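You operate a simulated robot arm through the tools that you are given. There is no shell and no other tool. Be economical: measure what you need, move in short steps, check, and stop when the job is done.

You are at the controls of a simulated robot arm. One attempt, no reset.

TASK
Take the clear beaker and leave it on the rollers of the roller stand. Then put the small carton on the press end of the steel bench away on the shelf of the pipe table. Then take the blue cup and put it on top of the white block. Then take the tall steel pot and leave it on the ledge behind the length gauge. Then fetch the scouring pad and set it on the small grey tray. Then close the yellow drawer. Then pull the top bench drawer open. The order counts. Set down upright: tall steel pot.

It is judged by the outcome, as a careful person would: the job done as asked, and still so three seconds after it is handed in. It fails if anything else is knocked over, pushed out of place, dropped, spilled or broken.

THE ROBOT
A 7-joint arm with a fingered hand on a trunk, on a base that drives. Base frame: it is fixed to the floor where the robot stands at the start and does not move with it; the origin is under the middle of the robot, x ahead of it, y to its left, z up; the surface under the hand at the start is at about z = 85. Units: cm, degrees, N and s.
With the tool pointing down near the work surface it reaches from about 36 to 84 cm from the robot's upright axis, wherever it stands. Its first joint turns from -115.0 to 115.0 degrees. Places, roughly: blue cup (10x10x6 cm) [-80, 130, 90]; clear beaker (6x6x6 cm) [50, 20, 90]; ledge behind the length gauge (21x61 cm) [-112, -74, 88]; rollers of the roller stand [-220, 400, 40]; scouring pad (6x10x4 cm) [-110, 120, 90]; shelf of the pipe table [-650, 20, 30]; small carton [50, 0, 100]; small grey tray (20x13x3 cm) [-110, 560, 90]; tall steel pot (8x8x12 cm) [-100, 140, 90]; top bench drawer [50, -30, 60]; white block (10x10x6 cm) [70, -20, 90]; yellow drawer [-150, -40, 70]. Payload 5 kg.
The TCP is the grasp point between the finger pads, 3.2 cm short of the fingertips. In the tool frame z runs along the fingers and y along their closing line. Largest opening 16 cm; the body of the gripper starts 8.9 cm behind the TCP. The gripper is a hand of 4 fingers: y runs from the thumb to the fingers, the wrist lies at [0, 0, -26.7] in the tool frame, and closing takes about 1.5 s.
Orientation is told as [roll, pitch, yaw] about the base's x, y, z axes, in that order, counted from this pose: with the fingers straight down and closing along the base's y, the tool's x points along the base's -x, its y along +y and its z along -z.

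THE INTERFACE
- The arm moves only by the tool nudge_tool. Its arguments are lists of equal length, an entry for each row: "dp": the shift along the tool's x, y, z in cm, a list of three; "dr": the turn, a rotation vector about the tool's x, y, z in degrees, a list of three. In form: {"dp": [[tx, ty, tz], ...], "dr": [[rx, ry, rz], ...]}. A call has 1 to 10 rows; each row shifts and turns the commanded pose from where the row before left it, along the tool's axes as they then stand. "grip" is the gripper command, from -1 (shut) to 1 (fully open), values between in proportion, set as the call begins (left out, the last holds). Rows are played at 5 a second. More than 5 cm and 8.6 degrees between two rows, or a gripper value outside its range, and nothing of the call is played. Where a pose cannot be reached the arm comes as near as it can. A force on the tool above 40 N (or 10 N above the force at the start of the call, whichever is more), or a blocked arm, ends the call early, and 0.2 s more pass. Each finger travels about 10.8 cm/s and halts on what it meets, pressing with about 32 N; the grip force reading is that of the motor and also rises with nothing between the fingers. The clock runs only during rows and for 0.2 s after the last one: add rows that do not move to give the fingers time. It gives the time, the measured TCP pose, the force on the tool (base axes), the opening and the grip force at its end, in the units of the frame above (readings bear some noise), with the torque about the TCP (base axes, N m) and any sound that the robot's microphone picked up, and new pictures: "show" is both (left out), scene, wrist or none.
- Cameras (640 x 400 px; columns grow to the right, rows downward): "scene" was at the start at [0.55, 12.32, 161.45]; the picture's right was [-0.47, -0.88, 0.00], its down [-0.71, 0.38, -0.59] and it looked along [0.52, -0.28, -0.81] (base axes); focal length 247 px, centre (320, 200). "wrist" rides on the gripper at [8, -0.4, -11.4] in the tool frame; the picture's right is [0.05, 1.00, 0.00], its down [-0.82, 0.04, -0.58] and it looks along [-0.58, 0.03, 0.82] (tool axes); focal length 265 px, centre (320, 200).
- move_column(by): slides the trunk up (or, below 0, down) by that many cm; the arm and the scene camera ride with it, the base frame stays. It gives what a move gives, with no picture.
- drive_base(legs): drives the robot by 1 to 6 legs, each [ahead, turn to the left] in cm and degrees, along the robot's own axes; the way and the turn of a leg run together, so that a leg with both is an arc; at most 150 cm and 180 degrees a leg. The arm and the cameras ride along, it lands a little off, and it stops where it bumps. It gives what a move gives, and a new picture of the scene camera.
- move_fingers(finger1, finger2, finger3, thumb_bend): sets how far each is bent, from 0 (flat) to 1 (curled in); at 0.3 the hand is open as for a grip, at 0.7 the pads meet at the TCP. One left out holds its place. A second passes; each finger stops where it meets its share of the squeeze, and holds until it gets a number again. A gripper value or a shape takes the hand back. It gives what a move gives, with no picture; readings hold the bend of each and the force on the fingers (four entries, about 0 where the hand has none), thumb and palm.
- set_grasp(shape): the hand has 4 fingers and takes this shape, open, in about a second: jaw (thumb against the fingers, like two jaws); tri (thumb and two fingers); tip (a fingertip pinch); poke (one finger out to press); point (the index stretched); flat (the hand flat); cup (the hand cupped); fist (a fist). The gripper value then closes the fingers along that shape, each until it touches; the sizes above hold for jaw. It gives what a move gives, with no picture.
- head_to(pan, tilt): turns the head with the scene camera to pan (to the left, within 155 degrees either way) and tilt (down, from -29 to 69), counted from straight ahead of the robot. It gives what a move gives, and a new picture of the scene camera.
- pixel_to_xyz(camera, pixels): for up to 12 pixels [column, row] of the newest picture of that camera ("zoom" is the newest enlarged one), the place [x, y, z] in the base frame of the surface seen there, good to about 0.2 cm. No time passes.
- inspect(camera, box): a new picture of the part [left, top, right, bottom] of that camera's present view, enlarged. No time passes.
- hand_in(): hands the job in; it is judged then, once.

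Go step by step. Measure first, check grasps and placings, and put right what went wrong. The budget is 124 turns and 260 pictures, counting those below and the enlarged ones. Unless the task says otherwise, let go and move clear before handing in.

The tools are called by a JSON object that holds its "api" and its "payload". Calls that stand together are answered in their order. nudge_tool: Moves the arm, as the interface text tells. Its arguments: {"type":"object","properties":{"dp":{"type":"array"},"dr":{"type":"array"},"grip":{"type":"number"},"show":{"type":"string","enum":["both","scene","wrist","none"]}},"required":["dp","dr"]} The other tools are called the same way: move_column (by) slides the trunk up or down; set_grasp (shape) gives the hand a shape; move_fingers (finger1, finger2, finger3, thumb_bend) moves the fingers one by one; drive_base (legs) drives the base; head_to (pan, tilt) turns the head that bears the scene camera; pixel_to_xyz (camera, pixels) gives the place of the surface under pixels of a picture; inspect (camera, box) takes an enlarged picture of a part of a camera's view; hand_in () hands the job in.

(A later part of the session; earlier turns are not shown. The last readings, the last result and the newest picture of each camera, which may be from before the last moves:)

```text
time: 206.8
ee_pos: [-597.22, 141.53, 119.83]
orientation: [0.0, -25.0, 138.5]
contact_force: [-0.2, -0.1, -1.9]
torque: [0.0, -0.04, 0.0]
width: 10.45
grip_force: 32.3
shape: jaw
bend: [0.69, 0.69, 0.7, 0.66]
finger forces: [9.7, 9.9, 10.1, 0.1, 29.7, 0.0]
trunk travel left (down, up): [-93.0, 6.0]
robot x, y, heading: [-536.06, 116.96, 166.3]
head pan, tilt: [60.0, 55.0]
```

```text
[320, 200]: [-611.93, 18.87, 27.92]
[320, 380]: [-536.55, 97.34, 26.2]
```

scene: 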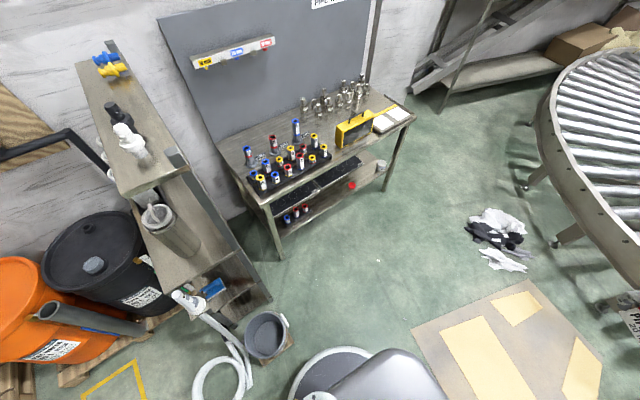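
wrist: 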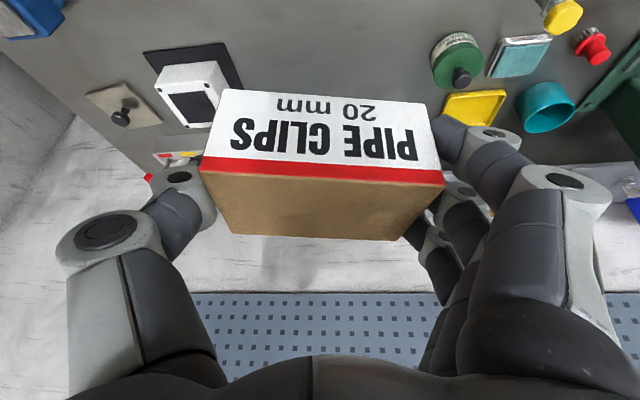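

Good view: measure sheet corner (412,330), the bucket, the table legs and shelf front edge.

{"api": "pixel_to_xyz", "payload": {"camera": "scene", "pixels": [[413, 332], [428, 380], [520, 283], [278, 255], [390, 185], [268, 335], [330, 206], [300, 222], [345, 196], [305, 195], [280, 150], [405, 112]]}}

{"api": "inspect", "payload": {"camera": "scene", "box": [240, 140, 420, 260]}}

```text
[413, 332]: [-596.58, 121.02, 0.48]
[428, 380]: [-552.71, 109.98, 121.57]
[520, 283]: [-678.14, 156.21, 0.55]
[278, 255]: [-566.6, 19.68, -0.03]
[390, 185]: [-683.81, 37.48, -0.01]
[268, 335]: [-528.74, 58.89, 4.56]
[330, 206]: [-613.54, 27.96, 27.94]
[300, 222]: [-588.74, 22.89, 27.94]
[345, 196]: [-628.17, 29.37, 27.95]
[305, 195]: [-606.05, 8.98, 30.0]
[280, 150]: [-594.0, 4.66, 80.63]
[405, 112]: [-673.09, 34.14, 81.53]
```

```text
3.33 times, centred on (330, 200) of scene
```

zoom: 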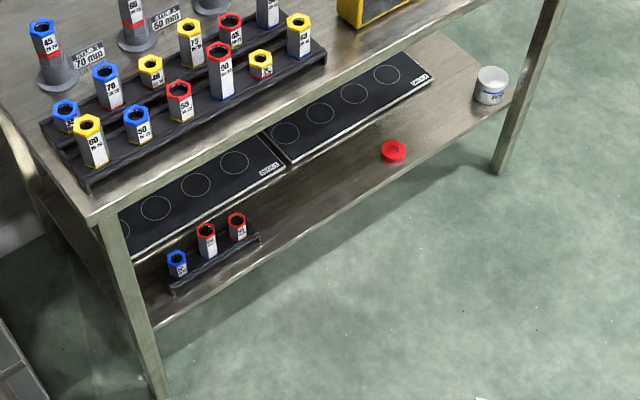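

The free strip on the shelf lies between the nut rack (240,240 zoom) and the red cap (395,150). Measure its extents.

{"api": "pixel_to_xyz", "payload": {"camera": "zoom", "pixels": [[290, 175], [330, 150], [270, 230], [300, 220], [330, 203], [360, 185], [262, 240], [380, 160], [400, 160], [240, 190], [350, 125], [120, 215]]}}

```text
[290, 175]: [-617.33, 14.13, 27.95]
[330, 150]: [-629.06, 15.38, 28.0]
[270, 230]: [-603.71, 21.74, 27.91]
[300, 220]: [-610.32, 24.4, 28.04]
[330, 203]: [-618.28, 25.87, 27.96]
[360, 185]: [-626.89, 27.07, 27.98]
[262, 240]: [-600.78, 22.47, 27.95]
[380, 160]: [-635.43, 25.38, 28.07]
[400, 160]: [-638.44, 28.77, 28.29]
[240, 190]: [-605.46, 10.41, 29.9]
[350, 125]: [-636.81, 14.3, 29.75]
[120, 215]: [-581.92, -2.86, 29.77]
```

The strip is ~11.5 cm deep (y 14.5–26.3 at x≈−617), good for the 6.7 cm carton centred at (−617,20.5). Drive to about (−571,91), heading 217°.

{"api": "drive_base", "payload": {"legs": [[0, 50.3], [43.5, 0]]}}

{"api": "head_to", "payload": {"pan": 20, "tilt": 50}}

```text
time: 211.7
ee_pos: [-629.0, 59.67, 119.6]
orientation: [0.0, -24.9, -171.2]
contact_force: [-0.6, 0.6, -1.8]
torque: [-0.02, 0.0, 0.0]
width: 10.43
grip_force: 32.2
shape: jaw
bend: [0.69, 0.69, 0.7, 0.66]
finger forces: [9.6, 9.8, 9.9, 0.1, 29.3, 0.0]
trunk travel left (down, up): [-93.0, 6.0]
robot x, y, heading: [-570.63, 91.03, -143.4]
head pan, tilt: [60.0, 55.0]
```

scene: 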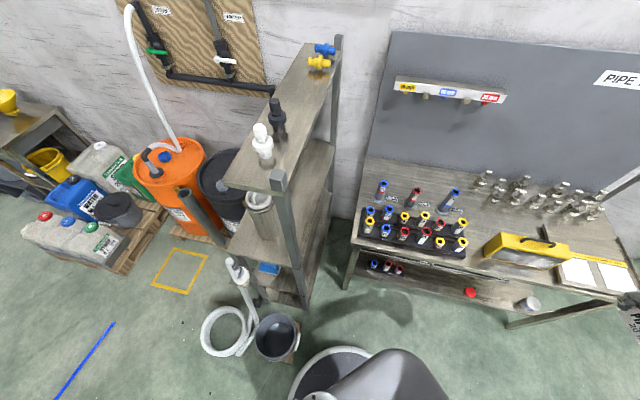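

```text
time: 212.8
ee_pos: [-628.91, 59.74, 119.81]
orientation: [0.0, -24.9, -171.3]
contact_force: [-0.6, 0.5, -2.1]
torque: [0.02, -0.02, 0.0]
width: 10.43
grip_force: 32.4
shape: jaw
bend: [0.69, 0.69, 0.7, 0.66]
finger forces: [9.5, 9.8, 10.0, 0.1, 29.3, 0.1]
trunk travel left (down, up): [-93.0, 6.0]
robot x, y, heading: [-570.52, 91.07, -143.3]
head pan, tilt: [20.0, 50.0]
```

scene: 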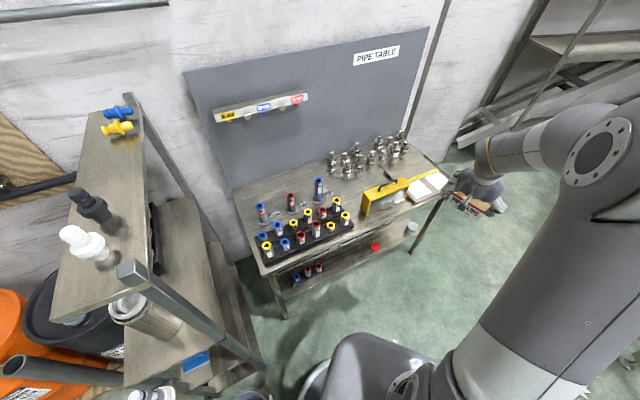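

Positioned. The hand is outside the table (y≈60), so lower the column in two steps.

{"api": "move_column", "payload": {"by": -40}}

{"api": "move_column", "payload": {"by": -40}}

{"api": "head_to", "payload": {"pan": 0, "tilt": 25}}

{"api": "inspect", "payload": {"camera": "wrist", "box": [0, 0, 640, 400]}}

```text
time: 216.6
ee_pos: [-628.98, 59.67, 79.85]
orientation: [0.1, -24.9, -171.4]
contact_force: [0.0, -0.2, -1.1]
torque: [0.01, -0.04, 0.02]
width: 10.44
grip_force: 32.1
shape: jaw
bend: [0.69, 0.69, 0.7, 0.66]
finger forces: [9.6, 9.8, 9.9, 0.1, 29.3, 0.1]
trunk travel left (down, up): [-53.0, 46.0]
robot x, y, heading: [-570.82, 91.0, -143.6]
head pan, tilt: [20.0, 50.0]
```

```text
time: 220.4
ee_pos: [-628.79, 59.62, 39.78]
orientation: [0.1, -24.9, -171.3]
contact_force: [0.2, -0.1, -2.1]
torque: [-0.03, -0.03, 0.0]
width: 10.43
grip_force: 31.6
shape: jaw
bend: [0.69, 0.69, 0.7, 0.66]
finger forces: [9.6, 9.7, 9.9, 0.1, 29.4, 0.1]
trunk travel left (down, up): [-13.0, 86.0]
robot x, y, heading: [-570.62, 90.87, -143.3]
head pan, tilt: [20.0, 50.0]
```

```text
time: 221.3
ee_pos: [-628.87, 59.79, 39.86]
orientation: [0.0, -24.9, -171.3]
contact_force: [0.4, 0.3, -1.5]
torque: [0.01, -0.05, -0.01]
width: 10.45
grip_force: 32.1
shape: jaw
bend: [0.69, 0.69, 0.7, 0.66]
finger forces: [9.5, 9.9, 9.9, 0.0, 29.3, 0.1]
trunk travel left (down, up): [-13.0, 86.0]
robot x, y, heading: [-570.57, 90.65, -143.4]
head pan, tilt: [0.0, 25.0]
```

scene: 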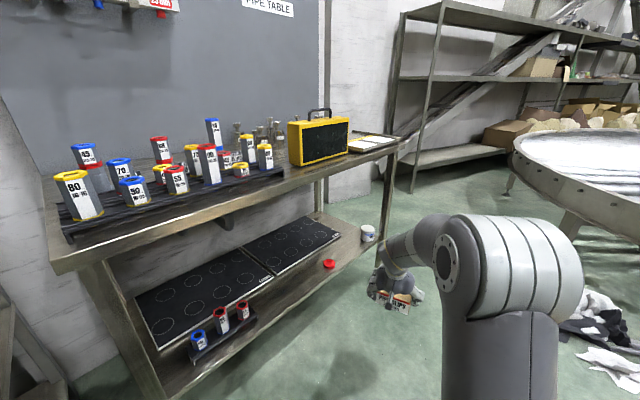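

```text
1.00 times, centred on (320, 200) of wrist (not enlarged: the box is as wide or as high as the picture)
```

zoom: 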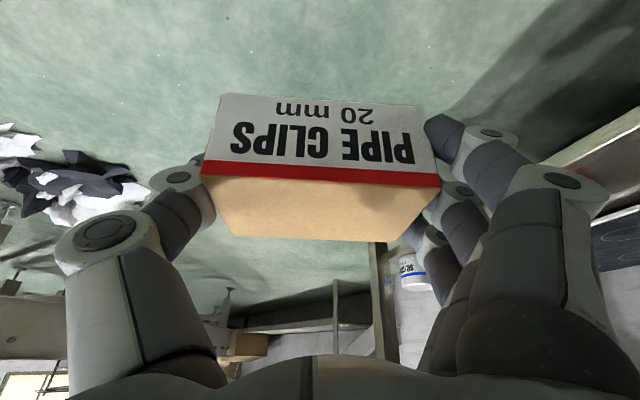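

Now rotate the hand +72.6° about vertical so it faces into the shelf (−98.7°).

{"api": "nudge_tool", "payload": {"dp": [[0, 0, 0], [0, 0, 0], [0, 0, 0], [0, 0, 0], [0, 0, 0], [0, 0, 0], [0, 0, 0], [0, 0, 0], [0, 0, 0], [0, 0, 0]], "dr": [[-3.41, 0, -7.31], [-3.41, 0, -7.31], [-3.41, 0, -7.31], [-3.41, 0, -7.31], [-3.41, 0, -7.31], [-3.41, 0, -7.31], [-3.41, 0, -7.31], [-3.41, 0, -7.31], [-3.41, 0, -7.31], [0, 0, 0]], "show": "both"}}

```text
time: 223.5
ee_pos: [-628.81, 59.71, 39.91]
orientation: [0.1, -25.0, -98.6]
contact_force: [-1.0, 0.3, -2.5]
torque: [0.01, 0.01, 0.03]
width: 10.45
grip_force: 32.4
shape: jaw
bend: [0.69, 0.69, 0.7, 0.66]
finger forces: [9.5, 9.7, 10.0, 0.0, 29.3, 0.0]
trunk travel left (down, up): [-13.0, 86.0]
robot x, y, heading: [-570.53, 90.96, -143.6]
head pan, tilt: [0.0, 25.0]
```

scene: 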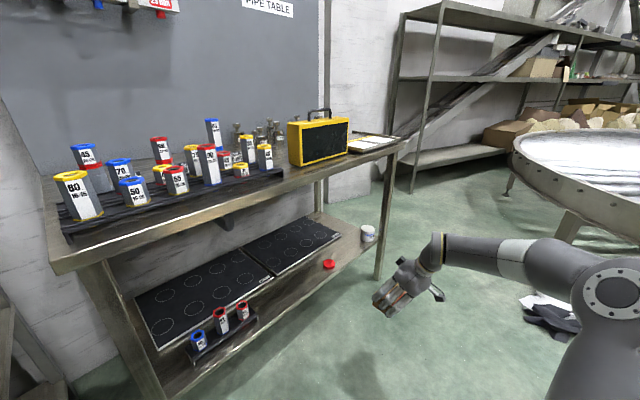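
wrist: 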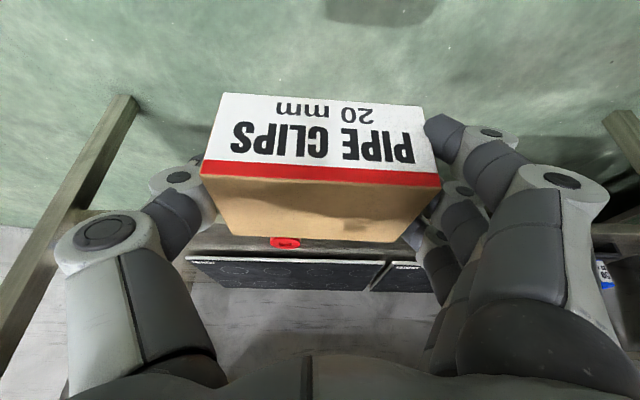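

Nicely aligned: the red cap shows beyond at (285,240). Now shift sideways 17.6 cm and forward 16 cm, still outside.

{"api": "nudge_tool", "payload": {"dp": [[0, 4.4, 0], [0, 4.4, 0], [0, 4.4, 0], [0, 4.4, 0], [-3.62, 0, 1.69], [-3.62, 0, 1.69], [-3.62, 0, 1.69], [-3.62, 0, 1.69], [0, 0, 0]], "dr": [[0, 0, 0], [0, 0, 0], [0, 0, 0], [0, 0, 0], [0, 0, 0], [0, 0, 0], [0, 0, 0], [0, 0, 0], [0, 0, 0]], "show": "both"}}

```text
time: 225.5
ee_pos: [-613.68, 41.25, 40.07]
orientation: [0.0, -25.1, -98.8]
contact_force: [0.1, -0.2, -0.8]
torque: [0.01, 0.02, 0.02]
width: 10.45
grip_force: 32.0
shape: jaw
bend: [0.69, 0.69, 0.7, 0.66]
finger forces: [9.7, 9.8, 10.1, 0.0, 29.6, 0.1]
trunk travel left (down, up): [-13.0, 86.0]
robot x, y, heading: [-570.25, 91.35, -143.4]
head pan, tilt: [0.0, 25.0]
```

scene: 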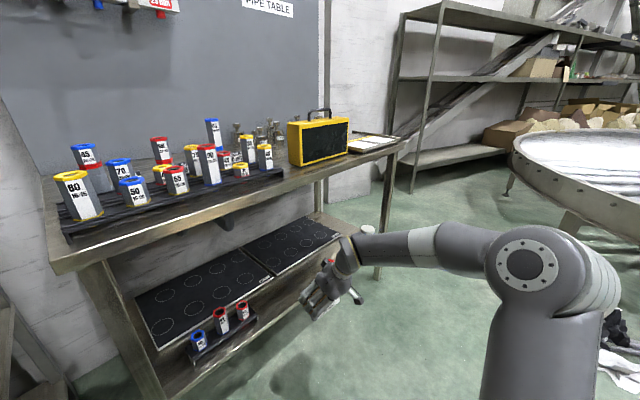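
wrist: 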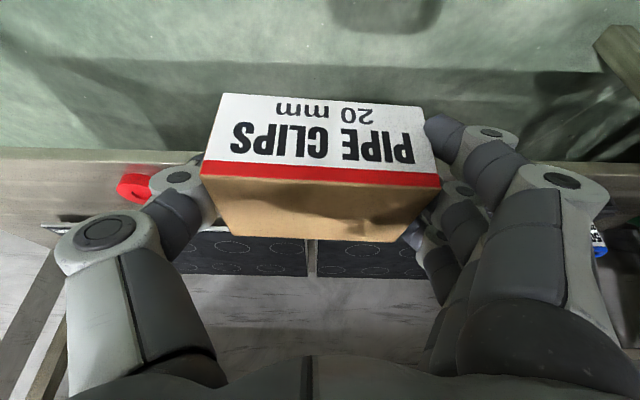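

On line: remaining 20 cm forward. Advance while dropping 2 cm, watching force.

{"api": "nudge_tool", "payload": {"dp": [[-2.77, 0, 3.5], [-3.62, 0, 1.69], [-3.62, 0, 1.69], [-3.62, 0, 1.69], [-3.62, 0, 1.69], [0, 0, 0]], "dr": [[0, 0, 0], [0, 0, 0], [0, 0, 0], [0, 0, 0], [0, 0, 0], [0, 0, 0]], "show": "both"}}

{"api": "inspect", "payload": {"camera": "scene", "box": [180, 180, 420, 330]}}

```text
time: 226.9
ee_pos: [-616.85, 21.3, 37.86]
orientation: [0.1, -25.0, -98.7]
contact_force: [0.5, -1.3, -2.1]
torque: [0.02, 0.02, 0.01]
width: 10.45
grip_force: 32.2
shape: jaw
bend: [0.69, 0.69, 0.7, 0.66]
finger forces: [9.6, 9.9, 10.0, 0.0, 29.5, 0.0]
trunk travel left (down, up): [-13.0, 86.0]
robot x, y, heading: [-570.48, 90.94, -143.3]
head pan, tilt: [0.0, 25.0]
```

scene: 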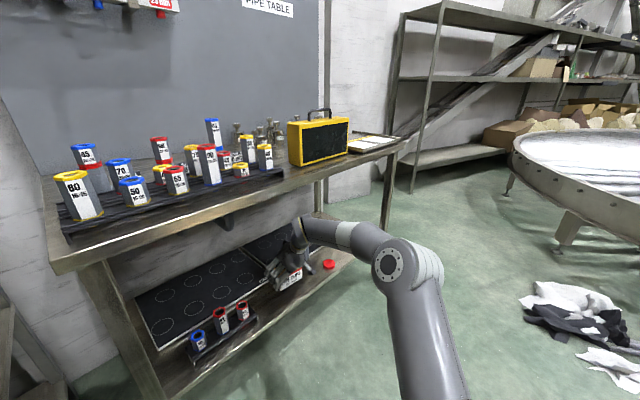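
wrist: 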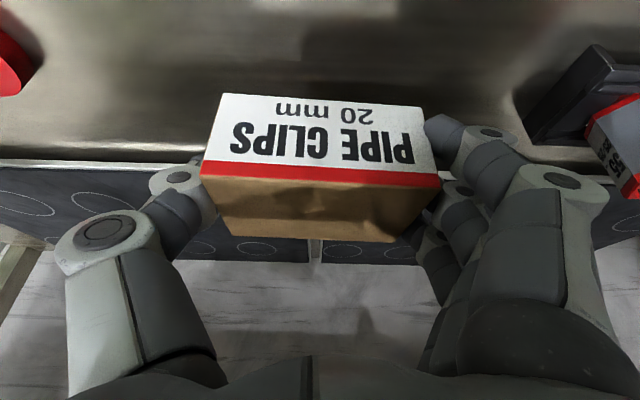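

```text
2.67 times, centred on (300, 255) of scene
```

zoom: 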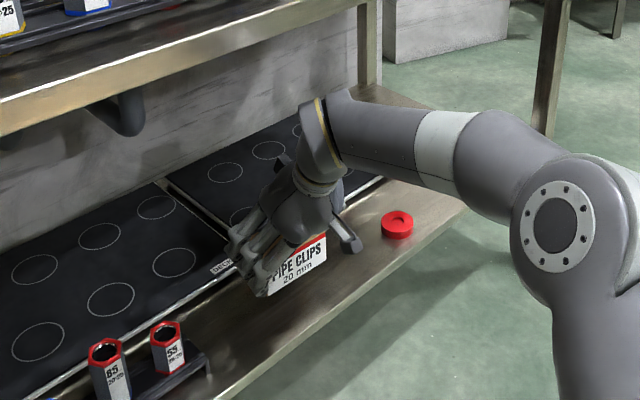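

Everything clears. Lower 4 cm, then in fine steps to contact.

{"api": "nudge_tool", "payload": {"dp": [[0.85, 0, 1.81], [0.68, 0, 1.45], [0.17, 0, 0.36], [0.17, 0, 0.36], [0.13, 0, 0.27], [0.13, 0, 0.27], [0, 0, 0]], "dr": [[0, 0, 0], [0, 0, 0], [0, 0, 0], [0, 0, 0], [0, 0, 0], [0, 0, 0], [0, 0, 0]], "show": "wrist"}}

```text
time: 228.5
ee_pos: [-616.8, 21.41, 33.06]
orientation: [0.1, -25.1, -98.7]
contact_force: [1.1, 0.7, 7.1]
torque: [-0.06, -0.25, 0.07]
width: 10.41
grip_force: 32.0
shape: jaw
bend: [0.69, 0.7, 0.7, 0.66]
finger forces: [9.9, 10.0, 10.1, 0.0, 29.2, 0.1]
trunk travel left (down, up): [-13.0, 86.0]
robot x, y, heading: [-570.66, 91.05, -143.4]
head pan, tilt: [0.0, 25.0]
```

wrist: 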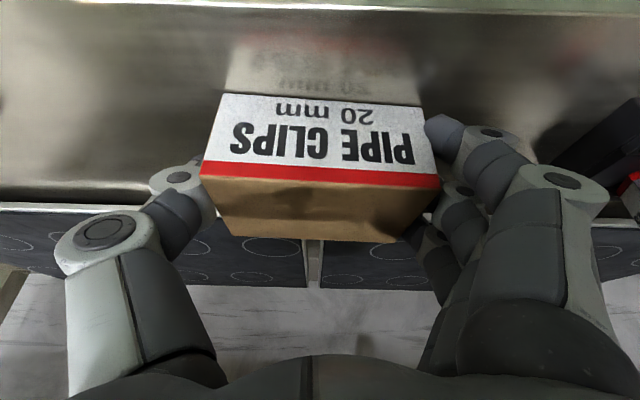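

Contact. Open to ~14 cm and back out along the tool axis.

{"api": "nudge_tool", "payload": {"dp": [[0, 0, 0], [0, 0, 0], [0, 0, 0], [0, 0, 0], [0, 0, -2], [0, 0, -4], [0, 0, -4], [0, 0, 0]], "dr": [[0, 0, 0], [0, 0, 0], [0, 0, 0], [0, 0, 0], [0, 0, 0], [0, 0, 0], [0, 0, 0], [0, 0, 0]], "grip": 0.75, "show": "wrist"}}

```text
time: 230.3
ee_pos: [-616.18, 25.73, 42.02]
orientation: [0.0, -25.0, -98.7]
contact_force: [0.0, -0.1, -0.6]
torque: [-0.01, -0.03, 0.01]
width: 13.98
grip_force: 0.1
shape: jaw
bend: [0.51, 0.51, 0.51, 0.47]
finger forces: [0.0, 0.1, 0.0, 0.0, 0.0, 0.0]
trunk travel left (down, up): [-13.0, 86.0]
robot x, y, heading: [-570.31, 90.82, -143.7]
head pan, tilt: [0.0, 25.0]
```

wrist: 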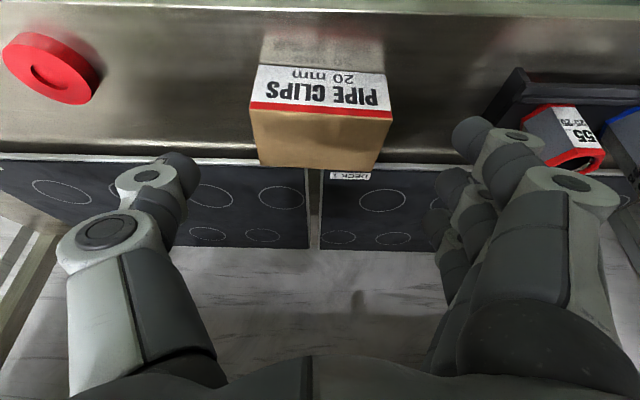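

Carton sits flat on the shelf. Back straight out 34 cm.

{"api": "nudge_tool", "payload": {"dp": [[3.62, 0, -1.69], [3.62, 0, -1.69], [3.62, 0, -1.69], [3.62, 0, -1.69], [3.62, 0, -1.69], [3.62, -4, -1.69], [3.62, -3, -1.69], [0, -4, 0], [0, -4, 0], [0, 0, 0]], "dr": [[0, 0, 0], [0, 0, 0], [0, 0, 0], [0, 0, 0], [0, 0, 0], [0, 0, 0], [0, 0, 0], [0, 0, 0], [0, 0, 0], [0, 0, 0]], "show": "scene"}}

```text
refused: row 6 steps farther than a row can; nothing moved
```

{"api": "nudge_tool", "payload": {"dp": [[3.62, 0, -1.69], [3.62, 0, -1.69], [3.62, 0, -1.69], [3.62, 0, -1.69], [3.62, 0, -1.69], [3.62, -2, -1.69], [3.62, -2, -1.69], [0, -4.5, 0], [0, -4.5, 0], [0, 0, 0]], "dr": [[0, 0, 0], [0, 0, 0], [0, 0, 0], [0, 0, 0], [0, 0, 0], [0, 0, 0], [0, 0, 0], [0, 0, 0], [0, 0, 0], [0, 0, 0]], "show": "scene"}}

{"api": "nudge_tool", "payload": {"dp": [[0, 0, 0], [0, 0, 0], [0, 0, 0], [0, 0, 0], [0, 0, 0], [0, 0, 0], [0, 0, 0], [0, 0, 0], [0, 0, 0], [0, 0, 0]], "dr": [[0, 8.33, 0], [0, 8.33, 0], [0, 8.33, 0], [0, 0, 7.5], [0, 0, 7.5], [0, 0, 7.5], [0, 0, 7.5], [0, 0, 7.5], [0, 0, 7.5], [0, 0, 0]], "show": "none"}}

{"api": "move_column", "payload": {"by": 40}}

{"api": "move_column", "payload": {"by": 40}}

```text
time: 232.5
ee_pos: [-625.04, 55.33, 41.89]
orientation: [0.1, -25.0, -98.6]
contact_force: [-0.2, 0.0, 0.1]
torque: [-0.02, -0.03, -0.02]
width: 13.97
grip_force: 0.1
shape: jaw
bend: [0.51, 0.51, 0.51, 0.47]
finger forces: [0.1, 0.1, 0.0, 0.0, 0.1, 0.0]
trunk travel left (down, up): [-13.0, 86.0]
robot x, y, heading: [-570.57, 91.14, -143.6]
head pan, tilt: [0.0, 25.0]
```

scene: 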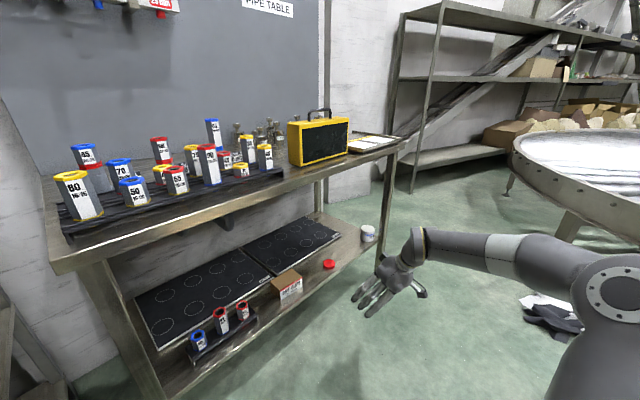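

```text
time: 234.7
ee_pos: [-624.91, 55.28, 41.97]
orientation: [0.1, 0.0, -143.7]
contact_force: [-0.3, -0.1, 0.5]
torque: [0.0, -0.01, 0.01]
width: 13.99
grip_force: 0.1
shape: jaw
bend: [0.51, 0.51, 0.51, 0.47]
finger forces: [0.1, 0.1, 0.1, 0.0, 0.1, 0.0]
trunk travel left (down, up): [-13.0, 86.0]
robot x, y, heading: [-570.46, 90.83, -143.6]
head pan, tilt: [0.0, 25.0]
```

```text
time: 238.6
ee_pos: [-625.01, 55.36, 81.97]
orientation: [0.1, 0.1, -143.7]
contact_force: [0.5, 0.5, 1.3]
torque: [-0.01, 0.03, 0.0]
width: 13.97
grip_force: 0.0
shape: jaw
bend: [0.51, 0.51, 0.51, 0.47]
finger forces: [0.0, 0.0, 0.0, 0.0, 0.1, 0.0]
trunk travel left (down, up): [-53.0, 46.0]
robot x, y, heading: [-570.49, 90.87, -143.5]
head pan, tilt: [0.0, 25.0]
```

```text
time: 242.4
ee_pos: [-624.79, 55.33, 121.93]
orientation: [0.0, 0.1, -143.7]
contact_force: [0.0, -0.9, 0.2]
torque: [0.0, -0.01, -0.01]
width: 14.0
grip_force: 0.1
shape: jaw
bend: [0.51, 0.51, 0.51, 0.47]
finger forces: [0.1, 0.0, 0.1, 0.0, 0.0, 0.0]
trunk travel left (down, up): [-93.0, 6.0]
robot x, y, heading: [-570.58, 90.96, -143.7]
head pan, tilt: [0.0, 25.0]
```

The carton stands on the shelf beside the nut rack. Now return: reverse, turn right (away from the tall rack) to face east, and go to about (−331,88).

{"api": "drive_base", "payload": {"legs": [[-43, 0], [0, -112], [0, -112], [150, 0], [57, 0]]}}

{"api": "head_to", "payload": {"pan": 25, "tilt": 30}}

```text
time: 264.5
ee_pos: [-272.89, 49.06, 121.79]
orientation: [0.1, 0.1, -14.0]
contact_force: [0.8, 0.5, -0.3]
torque: [-0.03, 0.03, 0.02]
width: 13.98
grip_force: 0.0
shape: jaw
bend: [0.51, 0.51, 0.51, 0.47]
finger forces: [0.0, 0.0, 0.0, 0.1, 0.0, 0.0]
trunk travel left (down, up): [-93.0, 6.0]
robot x, y, heading: [-335.7, 68.06, -13.7]
head pan, tilt: [0.0, 25.0]
```

scene: 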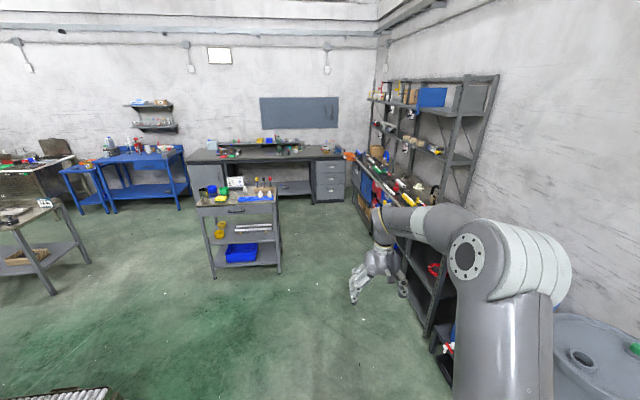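

```text
time: 265.4
ee_pos: [-272.91, 49.12, 121.83]
orientation: [0.1, 0.0, -13.9]
contact_force: [-0.2, -0.1, 0.5]
torque: [0.02, 0.0, -0.01]
width: 13.99
grip_force: 0.1
shape: jaw
bend: [0.51, 0.51, 0.51, 0.47]
finger forces: [0.0, 0.0, 0.0, 0.0, 0.0, 0.1]
trunk travel left (down, up): [-93.0, 6.0]
robot x, y, heading: [-334.9, 67.97, -13.8]
head pan, tilt: [25.0, 30.0]
```

scene: 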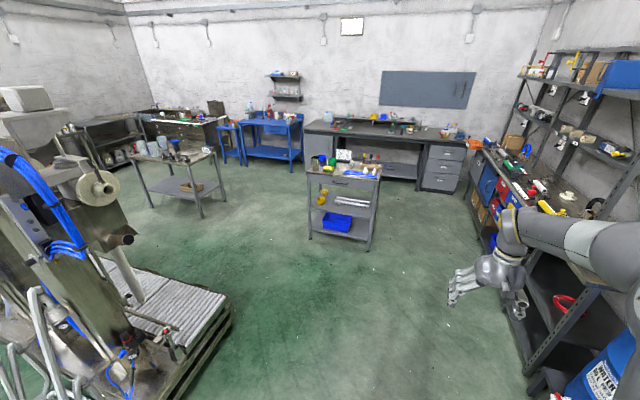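

Wide-open floor between the conveyor corner (230,320) and the cart (310,238). Measuring both.

{"api": "pixel_to_xyz", "payload": {"camera": "scene", "pixels": [[232, 322], [205, 362], [310, 238], [369, 250], [307, 170], [380, 178], [320, 162], [202, 217], [222, 185], [150, 192]]}}

{"api": "inspect", "payload": {"camera": "scene", "box": [270, 130, 400, 260]}}

```text
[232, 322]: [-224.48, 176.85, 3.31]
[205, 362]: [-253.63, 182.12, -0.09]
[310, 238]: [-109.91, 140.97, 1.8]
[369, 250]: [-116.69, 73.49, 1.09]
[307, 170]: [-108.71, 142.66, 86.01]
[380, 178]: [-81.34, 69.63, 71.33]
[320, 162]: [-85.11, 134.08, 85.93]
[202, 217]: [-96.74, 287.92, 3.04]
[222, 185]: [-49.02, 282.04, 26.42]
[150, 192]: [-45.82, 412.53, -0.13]
```

```text
3.08 times, centred on (335, 195) of scene
```

zoom: 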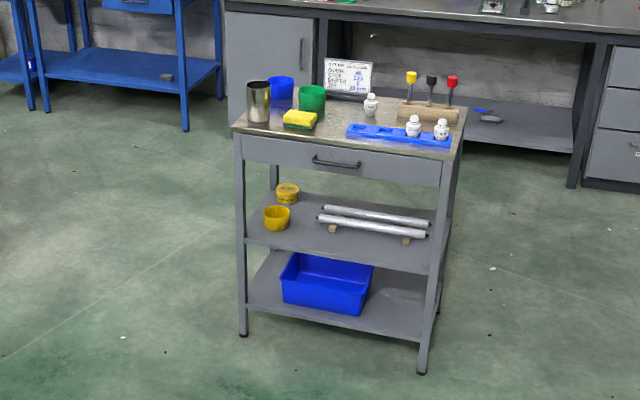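

Route clear: go to (−165,178), then (−92,200), and face the cart from the north.

{"api": "drive_base", "payload": {"legs": [[0, 46.7], [150, 0], [52.5, 0], [0, -16], [76, 0], [0, -107]]}}

{"api": "head_to", "payload": {"pan": 0, "tilt": 55}}

{"api": "inspect", "payload": {"camera": "wrist", "box": [0, 0, 640, 400]}}

```text
time: 275.9
ee_pos: [-147.43, 177.58, 122.07]
orientation: [-0.2, -0.1, 31.3]
contact_force: [-0.9, 0.2, -0.1]
torque: [0.05, -0.02, 0.02]
width: 13.97
grip_force: 0.2
shape: jaw
bend: [0.51, 0.51, 0.51, 0.47]
finger forces: [0.0, 0.1, 0.1, 0.0, 0.0, 0.0]
trunk travel left (down, up): [-93.0, 6.0]
robot x, y, heading: [-203.78, 145.37, 42.4]
head pan, tilt: [25.0, 30.0]
stopped in leg 3: the robot was blocked; the commanded pose is now the measured one
```

scene: 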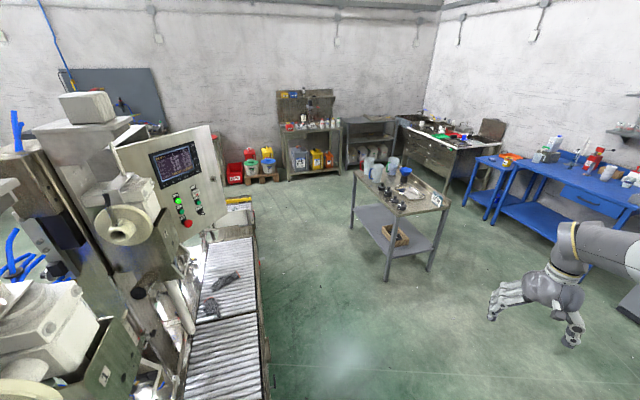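

```text
time: 276.8
ee_pos: [-147.4, 177.57, 122.02]
orientation: [-0.3, 0.0, 31.3]
contact_force: [-0.2, -0.5, 0.5]
torque: [0.01, 0.01, -0.02]
width: 14.01
grip_force: 0.0
shape: jaw
bend: [0.51, 0.51, 0.51, 0.47]
finger forces: [0.1, 0.0, 0.0, 0.0, 0.0, 0.0]
trunk travel left (down, up): [-93.0, 6.0]
robot x, y, heading: [-204.07, 145.3, 42.4]
head pan, tilt: [0.0, 55.0]
```

scene: 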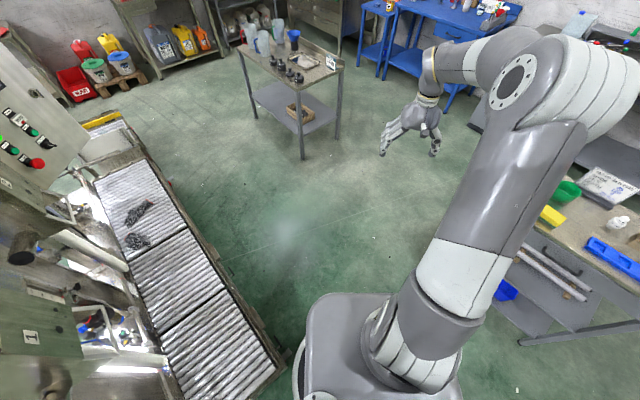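

```text
1.00 times, centred on (320, 200) of wrist (not enlarged: the box is as wide or as high as the picture)
```

zoom: 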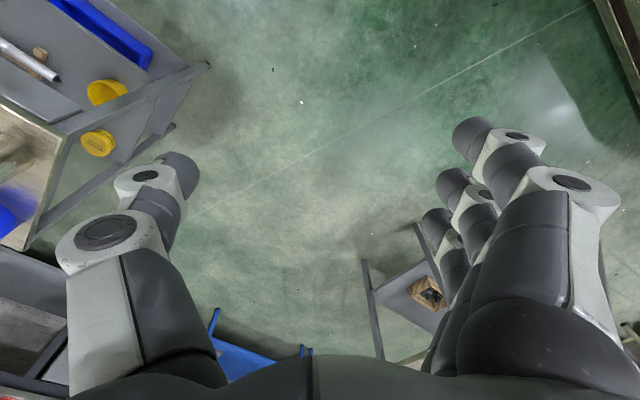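

The base brushed the heavy conveyor's corner. Back off and take a more southerly line.

{"api": "drive_base", "payload": {"legs": [[-12, 0], [0, -13], [72, 0], [64, -3], [0, -113]]}}

{"api": "head_to", "payload": {"pan": 0, "tilt": 50}}

{"api": "inspect", "payload": {"camera": "wrist", "box": [0, 0, 640, 400]}}

```text
time: 290.3
ee_pos: [-102.33, 138.82, 122.0]
orientation: [-0.1, -0.1, -97.9]
contact_force: [-0.3, -0.2, -0.7]
torque: [0.01, -0.05, 0.0]
width: 14.01
grip_force: 0.0
shape: jaw
bend: [0.51, 0.51, 0.51, 0.47]
finger forces: [0.0, 0.0, 0.1, 0.0, 0.0, 0.0]
trunk travel left (down, up): [-93.0, 6.0]
robot x, y, heading: [-91.94, 202.96, -86.8]
head pan, tilt: [0.0, 55.0]
```

scene: 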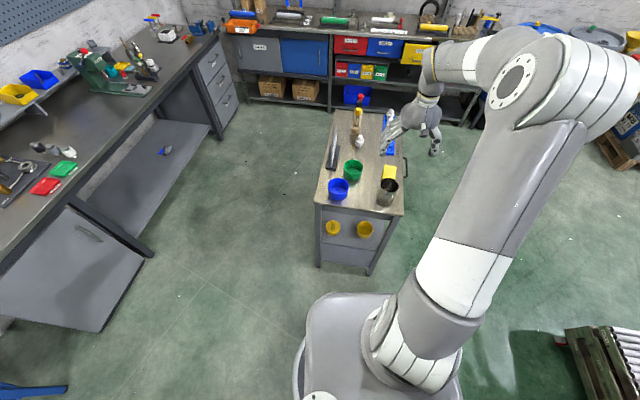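

```text
time: 291.0
ee_pos: [-102.44, 138.88, 122.05]
orientation: [-0.2, 0.0, -97.9]
contact_force: [-0.9, -0.9, -0.2]
torque: [-0.02, -0.03, -0.02]
width: 14.02
grip_force: 0.0
shape: jaw
bend: [0.51, 0.51, 0.51, 0.47]
finger forces: [0.0, 0.1, 0.0, 0.0, 0.0, 0.0]
trunk travel left (down, up): [-93.0, 6.0]
robot x, y, heading: [-91.48, 203.08, -87.0]
head pan, tilt: [0.0, 50.0]
```

scene: 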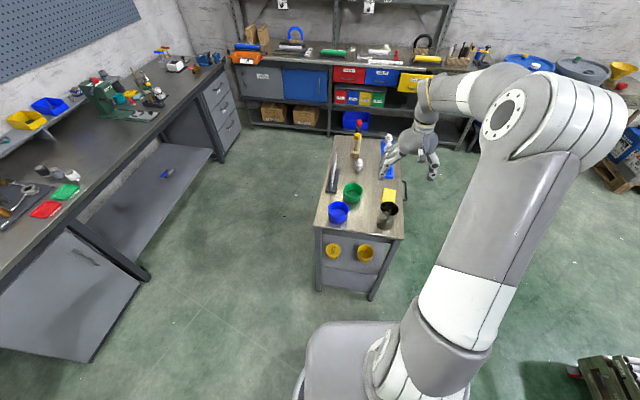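

```text
1.00 times, centred on (320, 200) of wrist (not enlarged: the box is as wide or as high as the picture)
```

zoom: 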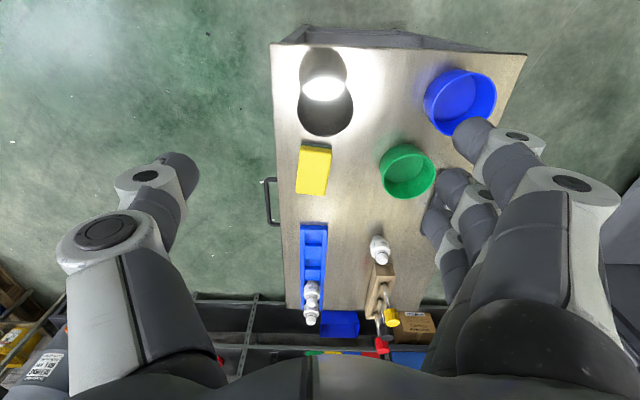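

Superb view: blue cup (462,100), green cup (407,170), pot (325,90), pad (313,170). Measuring.

{"api": "pixel_to_xyz", "payload": {"camera": "wrist", "pixels": [[427, 105], [495, 95], [460, 72], [457, 132], [462, 105], [301, 70], [347, 70], [325, 135], [301, 148], [330, 152], [297, 190], [326, 193]]}}

{"api": "pixel_to_xyz", "payload": {"camera": "wrist", "pixels": [[382, 160], [434, 170], [407, 145], [407, 196], [300, 110], [352, 110], [325, 80], [325, 50]]}}

{"api": "inspect", "payload": {"camera": "wrist", "box": [260, 30, 540, 205]}}

```text
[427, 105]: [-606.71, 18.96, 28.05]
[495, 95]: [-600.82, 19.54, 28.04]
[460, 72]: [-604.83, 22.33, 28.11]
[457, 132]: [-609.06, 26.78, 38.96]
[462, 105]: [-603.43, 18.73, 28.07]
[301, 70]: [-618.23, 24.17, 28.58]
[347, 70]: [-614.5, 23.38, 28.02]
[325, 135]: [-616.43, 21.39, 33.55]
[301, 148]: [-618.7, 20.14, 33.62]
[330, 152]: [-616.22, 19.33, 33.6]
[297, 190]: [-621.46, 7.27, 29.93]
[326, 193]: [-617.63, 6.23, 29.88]
```

```text
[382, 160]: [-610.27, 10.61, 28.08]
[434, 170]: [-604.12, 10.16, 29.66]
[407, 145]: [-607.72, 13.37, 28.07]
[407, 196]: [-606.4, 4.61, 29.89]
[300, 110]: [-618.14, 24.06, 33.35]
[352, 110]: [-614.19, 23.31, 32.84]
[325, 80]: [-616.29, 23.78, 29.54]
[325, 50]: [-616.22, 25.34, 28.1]
```

```text
2.29 times, centred on (400, 118) of wrist
```

zoom: 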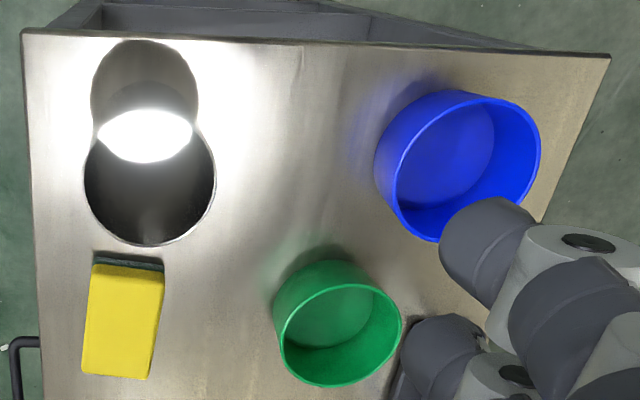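

The wrist picture was stale for that query; use the zoom instead.

{"api": "pixel_to_xyz", "payload": {"camera": "zoom", "pixels": [[398, 200], [538, 150], [480, 95], [432, 238], [450, 150], [88, 190], [214, 190], [150, 242], [95, 270], [160, 275], [84, 370], [148, 375]]}}

{"api": "pixel_to_xyz", "payload": {"camera": "zoom", "pixels": [[278, 330], [400, 325], [340, 287], [340, 383], [150, 130], [150, 200], [605, 60], [25, 40], [250, 150], [125, 320], [60, 390]]}}

```text
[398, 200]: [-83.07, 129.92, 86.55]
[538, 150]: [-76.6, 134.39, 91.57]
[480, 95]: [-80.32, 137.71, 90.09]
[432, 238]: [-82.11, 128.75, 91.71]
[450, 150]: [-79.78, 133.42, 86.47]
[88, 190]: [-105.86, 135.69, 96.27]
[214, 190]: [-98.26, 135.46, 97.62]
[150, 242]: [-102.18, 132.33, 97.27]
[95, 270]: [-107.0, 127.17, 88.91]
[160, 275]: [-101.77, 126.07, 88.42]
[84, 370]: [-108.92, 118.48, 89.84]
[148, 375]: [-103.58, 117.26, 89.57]
```

```text
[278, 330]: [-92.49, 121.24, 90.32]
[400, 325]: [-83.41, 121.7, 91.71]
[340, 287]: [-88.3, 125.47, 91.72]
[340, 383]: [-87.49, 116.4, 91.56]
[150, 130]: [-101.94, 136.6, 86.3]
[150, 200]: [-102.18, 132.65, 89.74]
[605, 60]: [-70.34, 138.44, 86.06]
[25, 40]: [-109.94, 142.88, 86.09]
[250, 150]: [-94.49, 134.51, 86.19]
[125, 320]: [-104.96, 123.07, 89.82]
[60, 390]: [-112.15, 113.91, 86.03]
```

Blue cup centre ≈(−80.9,133.2), rim z 91.7, base 86.1. Pot ≈(−102.1,136.2), rim 97.5. Pad ≈(−105.3,122.3), top 89.8. Move over the cup, square up the yaw, and part-lower.

{"api": "nudge_tool", "payload": {"dp": [[-0.54, 4.42, 0], [-0.54, 4.42, 0], [-0.54, 4.42, 0], [-0.54, 4.42, 0], [-0.54, 4.42, 0], [0, 0, 0], [0, 0, 4], [0, 0, 4], [0, 0, 4], [0, 0, 0]], "dr": [[0, 0, 0], [0, 0, 0], [0, 0, 0], [0, 0, 0], [0, 0, 0], [0, 0, -8], [0, 0, 0], [0, 0, 0], [0, 0, 0], [0, 0, 0]], "grip": 0.6, "show": "wrist"}}

{"api": "pixel_to_xyz", "payload": {"camera": "wrist", "pixels": [[320, 100], [320, 60]]}}

```text
time: 293.2
ee_pos: [-80.97, 133.19, 109.97]
orientation: [-0.2, -0.1, -89.9]
contact_force: [0.2, -0.2, 0.0]
torque: [-0.04, 0.0, 0.01]
width: 12.83
grip_force: 0.1
shape: jaw
bend: [0.59, 0.59, 0.59, 0.55]
finger forces: [0.1, 0.1, 0.0, 0.0, 0.1, 0.0]
trunk travel left (down, up): [-93.0, 6.0]
robot x, y, heading: [-91.88, 203.11, -86.7]
head pan, tilt: [0.0, 50.0]
```

wrist: 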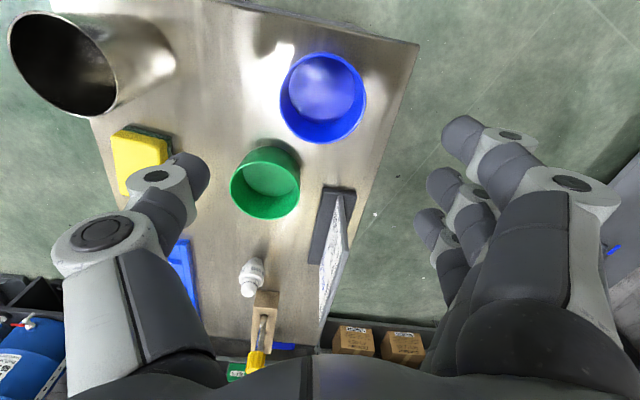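

```text
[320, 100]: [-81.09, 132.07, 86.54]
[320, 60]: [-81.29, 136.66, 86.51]
```

Cup centred at column ~323. Quick check on rim points, then descend.

{"api": "pixel_to_xyz", "payload": {"camera": "wrist", "pixels": [[281, 103], [365, 103], [323, 141], [323, 54], [270, 150], [232, 180], [335, 190]]}}

{"api": "nudge_tool", "payload": {"dp": [[0, 0.2, 4], [0, 0, 4], [0, 0, 4], [0, 0, 3.8], [0, 0, 3.8], [0, 0, 0]], "dr": [[0, 0, 0], [0, 0, 0], [0, 0, 0], [0, 0, 0], [0, 0, 0], [0, 0, 0]], "show": "wrist"}}

```text
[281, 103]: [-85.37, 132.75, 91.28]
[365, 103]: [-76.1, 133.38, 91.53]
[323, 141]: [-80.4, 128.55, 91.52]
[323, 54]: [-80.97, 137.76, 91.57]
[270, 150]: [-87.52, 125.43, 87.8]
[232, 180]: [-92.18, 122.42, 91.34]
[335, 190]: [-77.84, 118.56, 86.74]
```

```text
time: 294.6
ee_pos: [-80.83, 133.14, 90.29]
orientation: [-0.1, -0.1, -89.9]
contact_force: [-0.5, 0.1, -0.1]
torque: [-0.01, -0.02, 0.01]
width: 12.83
grip_force: 0.1
shape: jaw
bend: [0.59, 0.59, 0.59, 0.55]
finger forces: [0.0, 0.1, 0.1, 0.1, 0.0, 0.0]
trunk travel left (down, up): [-93.0, 6.0]
robot x, y, heading: [-91.85, 203.39, -86.9]
head pan, tilt: [0.0, 50.0]
```

wrist: 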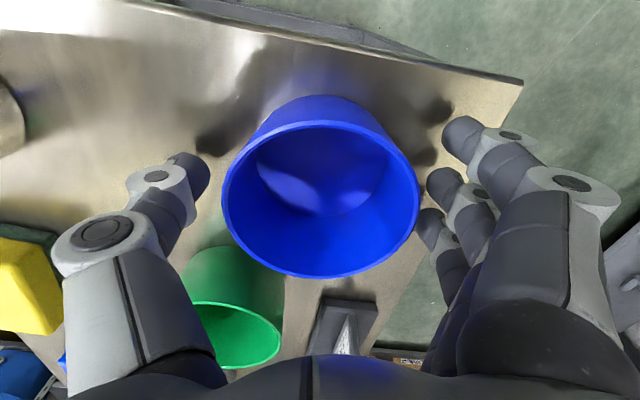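

Thumb and fingers straddle the cup with clear gaps. Close, then lift.

{"api": "nudge_tool", "payload": {"dp": [[0, 0, 0], [0, 0, 0], [0, 0, 0], [0, 0, 0], [0, 0, 0], [0, 0, 0]], "dr": [[0, 0, 0], [0, 0, 0], [0, 0, 0], [0, 0, 0], [0, 0, 0], [0, 0, 0]], "grip": -1, "show": "none"}}

{"api": "nudge_tool", "payload": {"dp": [[0, 0, -2], [0, 0, -4], [0, 0, -4], [0, 0, -4], [0, 0, -4], [0, 0, -4], [0, 0, -4], [0, 0, -4], [0, 0, 0]], "dr": [[0, 0, 0], [0, 0, 0], [0, 0, 0], [0, 0, 0], [0, 0, 0], [0, 0, 0], [0, 0, 0], [0, 0, 0], [0, 0, 0]], "show": "wrist"}}

```text
time: 296.0
ee_pos: [-80.8, 133.26, 90.32]
orientation: [-0.2, 0.1, -89.9]
contact_force: [0.4, -0.1, 0.3]
torque: [0.0, 0.0, -0.03]
width: 7.55
grip_force: 32.6
shape: jaw
bend: [0.73, 0.72, 0.73, 0.7]
finger forces: [9.6, 9.4, 10.0, 0.0, 28.2, 0.0]
trunk travel left (down, up): [-93.0, 6.0]
robot x, y, heading: [-91.95, 203.07, -86.9]
head pan, tilt: [0.0, 50.0]
```

```text
time: 298.0
ee_pos: [-80.64, 133.23, 120.01]
orientation: [-0.2, 0.1, -89.9]
contact_force: [-0.4, -0.5, -0.9]
torque: [0.02, -0.01, -0.01]
width: 7.55
grip_force: 31.6
shape: jaw
bend: [0.73, 0.72, 0.73, 0.7]
finger forces: [9.8, 9.5, 10.4, 0.1, 28.1, 0.0]
trunk travel left (down, up): [-93.0, 6.0]
robot x, y, heading: [-92.13, 203.15, -87.0]
head pan, tilt: [0.0, 50.0]
```

wrist: 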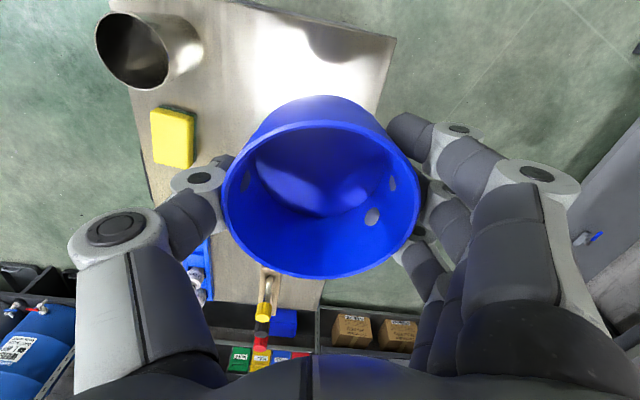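

Cup secured. Raise the hand and drive round to the bench: east to x≈−14, then reverse south.

{"api": "nudge_tool", "payload": {"dp": [[0, 0, -4], [0, 0, -4], [0, 0, -4], [0, 0, -3], [0, 0, 0]], "dr": [[0, 0, 0], [0, 0, 0], [0, 0, 0], [0, 0, 0], [0, 0, 0]], "show": "none"}}

{"api": "move_column", "payload": {"by": 6}}

{"api": "drive_base", "payload": {"legs": [[0, 87], [78, 0], [0, 90]]}}

```text
time: 299.2
ee_pos: [-80.57, 133.06, 135.42]
orientation: [-0.2, 0.1, -89.9]
contact_force: [0.6, 0.2, -0.3]
torque: [0.0, 0.0, 0.01]
width: 7.55
grip_force: 32.0
shape: jaw
bend: [0.73, 0.72, 0.73, 0.7]
finger forces: [9.9, 9.4, 10.5, 0.1, 28.1, 0.0]
trunk travel left (down, up): [-93.0, 6.0]
robot x, y, heading: [-91.9, 202.92, -86.8]
head pan, tilt: [0.0, 50.0]
```

```text
time: 300.2
ee_pos: [-80.64, 133.02, 141.37]
orientation: [-0.3, 0.0, -89.8]
contact_force: [-0.1, -0.5, -1.3]
torque: [0.0, -0.02, 0.0]
width: 7.56
grip_force: 31.8
shape: jaw
bend: [0.73, 0.72, 0.73, 0.7]
finger forces: [9.9, 9.4, 10.7, 0.1, 28.0, 0.0]
trunk travel left (down, up): [-99.0, 0.0]
robot x, y, heading: [-91.85, 202.97, -86.7]
head pan, tilt: [0.0, 50.0]
```

```text
time: 311.9
ee_pos: [-18.69, 271.6, 141.38]
orientation: [-0.2, 0.0, 85.1]
contact_force: [-0.3, -0.2, 0.1]
torque: [0.01, -0.04, -0.01]
width: 7.55
grip_force: 32.2
shape: jaw
bend: [0.73, 0.72, 0.73, 0.7]
finger forces: [9.4, 9.2, 10.8, 0.0, 27.8, 0.0]
trunk travel left (down, up): [-99.0, 0.0]
robot x, y, heading: [-13.38, 200.96, 88.5]
head pan, tilt: [0.0, 50.0]
```

scene: 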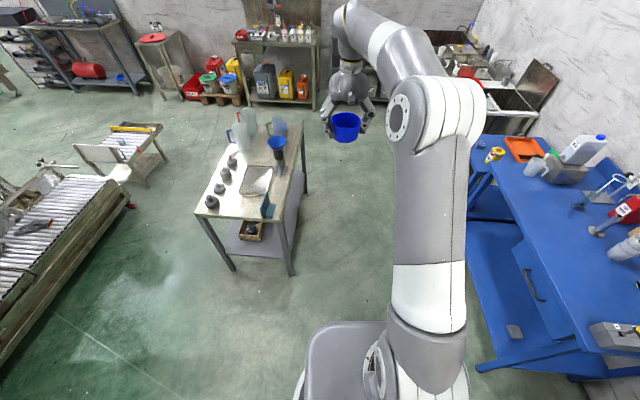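

Positioned at (−13,201,88.5°). Reverse 196 cm, then turn to face the bench.

{"api": "drive_base", "payload": {"legs": [[0, 2.5], [-150, 0], [-46, 0]]}}

{"api": "drive_base", "payload": {"legs": [[0, -92]]}}

{"api": "head_to", "payload": {"pan": -5, "tilt": 55}}

{"api": "inspect", "payload": {"camera": "wrist", "box": [0, 0, 640, 400]}}

```text
time: 322.2
ee_pos: [-19.31, 73.53, 141.4]
orientation: [-0.2, -0.1, 87.1]
contact_force: [0.3, 0.2, -0.2]
torque: [0.04, 0.01, -0.03]
width: 7.55
grip_force: 31.6
shape: jaw
bend: [0.73, 0.72, 0.73, 0.7]
finger forces: [9.4, 9.4, 10.9, 0.1, 27.8, 0.1]
trunk travel left (down, up): [-99.0, 0.0]
robot x, y, heading: [-12.22, 3.1, 90.1]
head pan, tilt: [0.0, 50.0]
```

scene: 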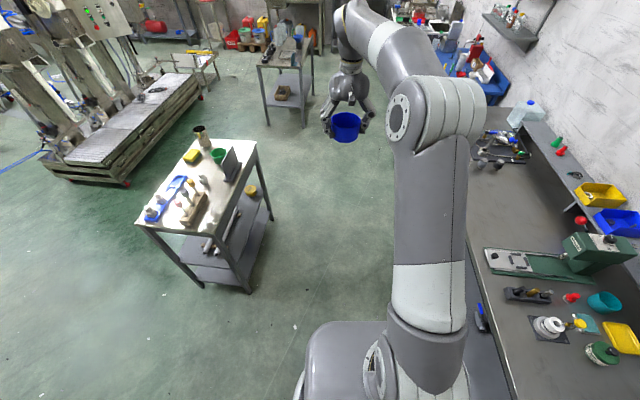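

```text
time: 326.5
ee_pos: [59.01, 6.33, 141.47]
orientation: [-0.2, 0.0, -6.4]
contact_force: [-0.9, 0.3, -0.9]
torque: [0.06, 0.0, 0.05]
width: 7.52
grip_force: 31.9
shape: jaw
bend: [0.73, 0.72, 0.73, 0.7]
finger forces: [8.8, 9.5, 10.9, 0.0, 27.7, 0.0]
trunk travel left (down, up): [-99.0, 0.0]
robot x, y, heading: [-12.28, 3.38, -3.5]
head pan, tilt: [0.0, 50.0]
```

scene: 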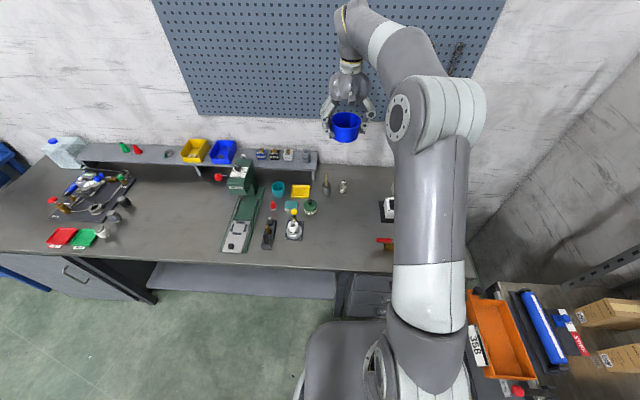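

```text
time: 327.2
ee_pos: [59.04, 6.5, 141.41]
orientation: [-0.2, -0.1, -6.4]
contact_force: [0.0, 0.2, 0.5]
torque: [0.05, 0.0, 0.0]
width: 7.54
grip_force: 31.7
shape: jaw
bend: [0.73, 0.72, 0.73, 0.7]
finger forces: [8.8, 9.4, 10.8, 0.0, 27.7, 0.1]
trunk travel left (down, up): [-99.0, 0.0]
robot x, y, heading: [-12.04, 2.92, -3.5]
head pan, tilt: [-5.0, 55.0]
```

scene: 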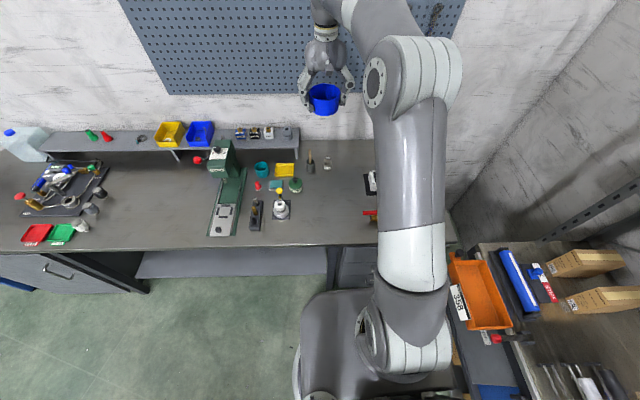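

```text
1.00 times, centred on (320, 200) of wrist (not enlarged: the box is as wide or as high as the picture)
```

zoom: 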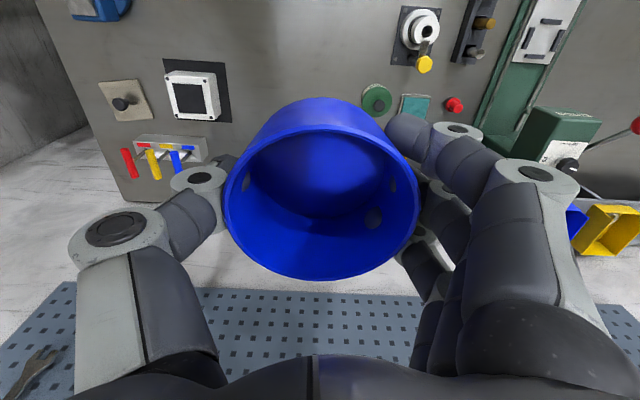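

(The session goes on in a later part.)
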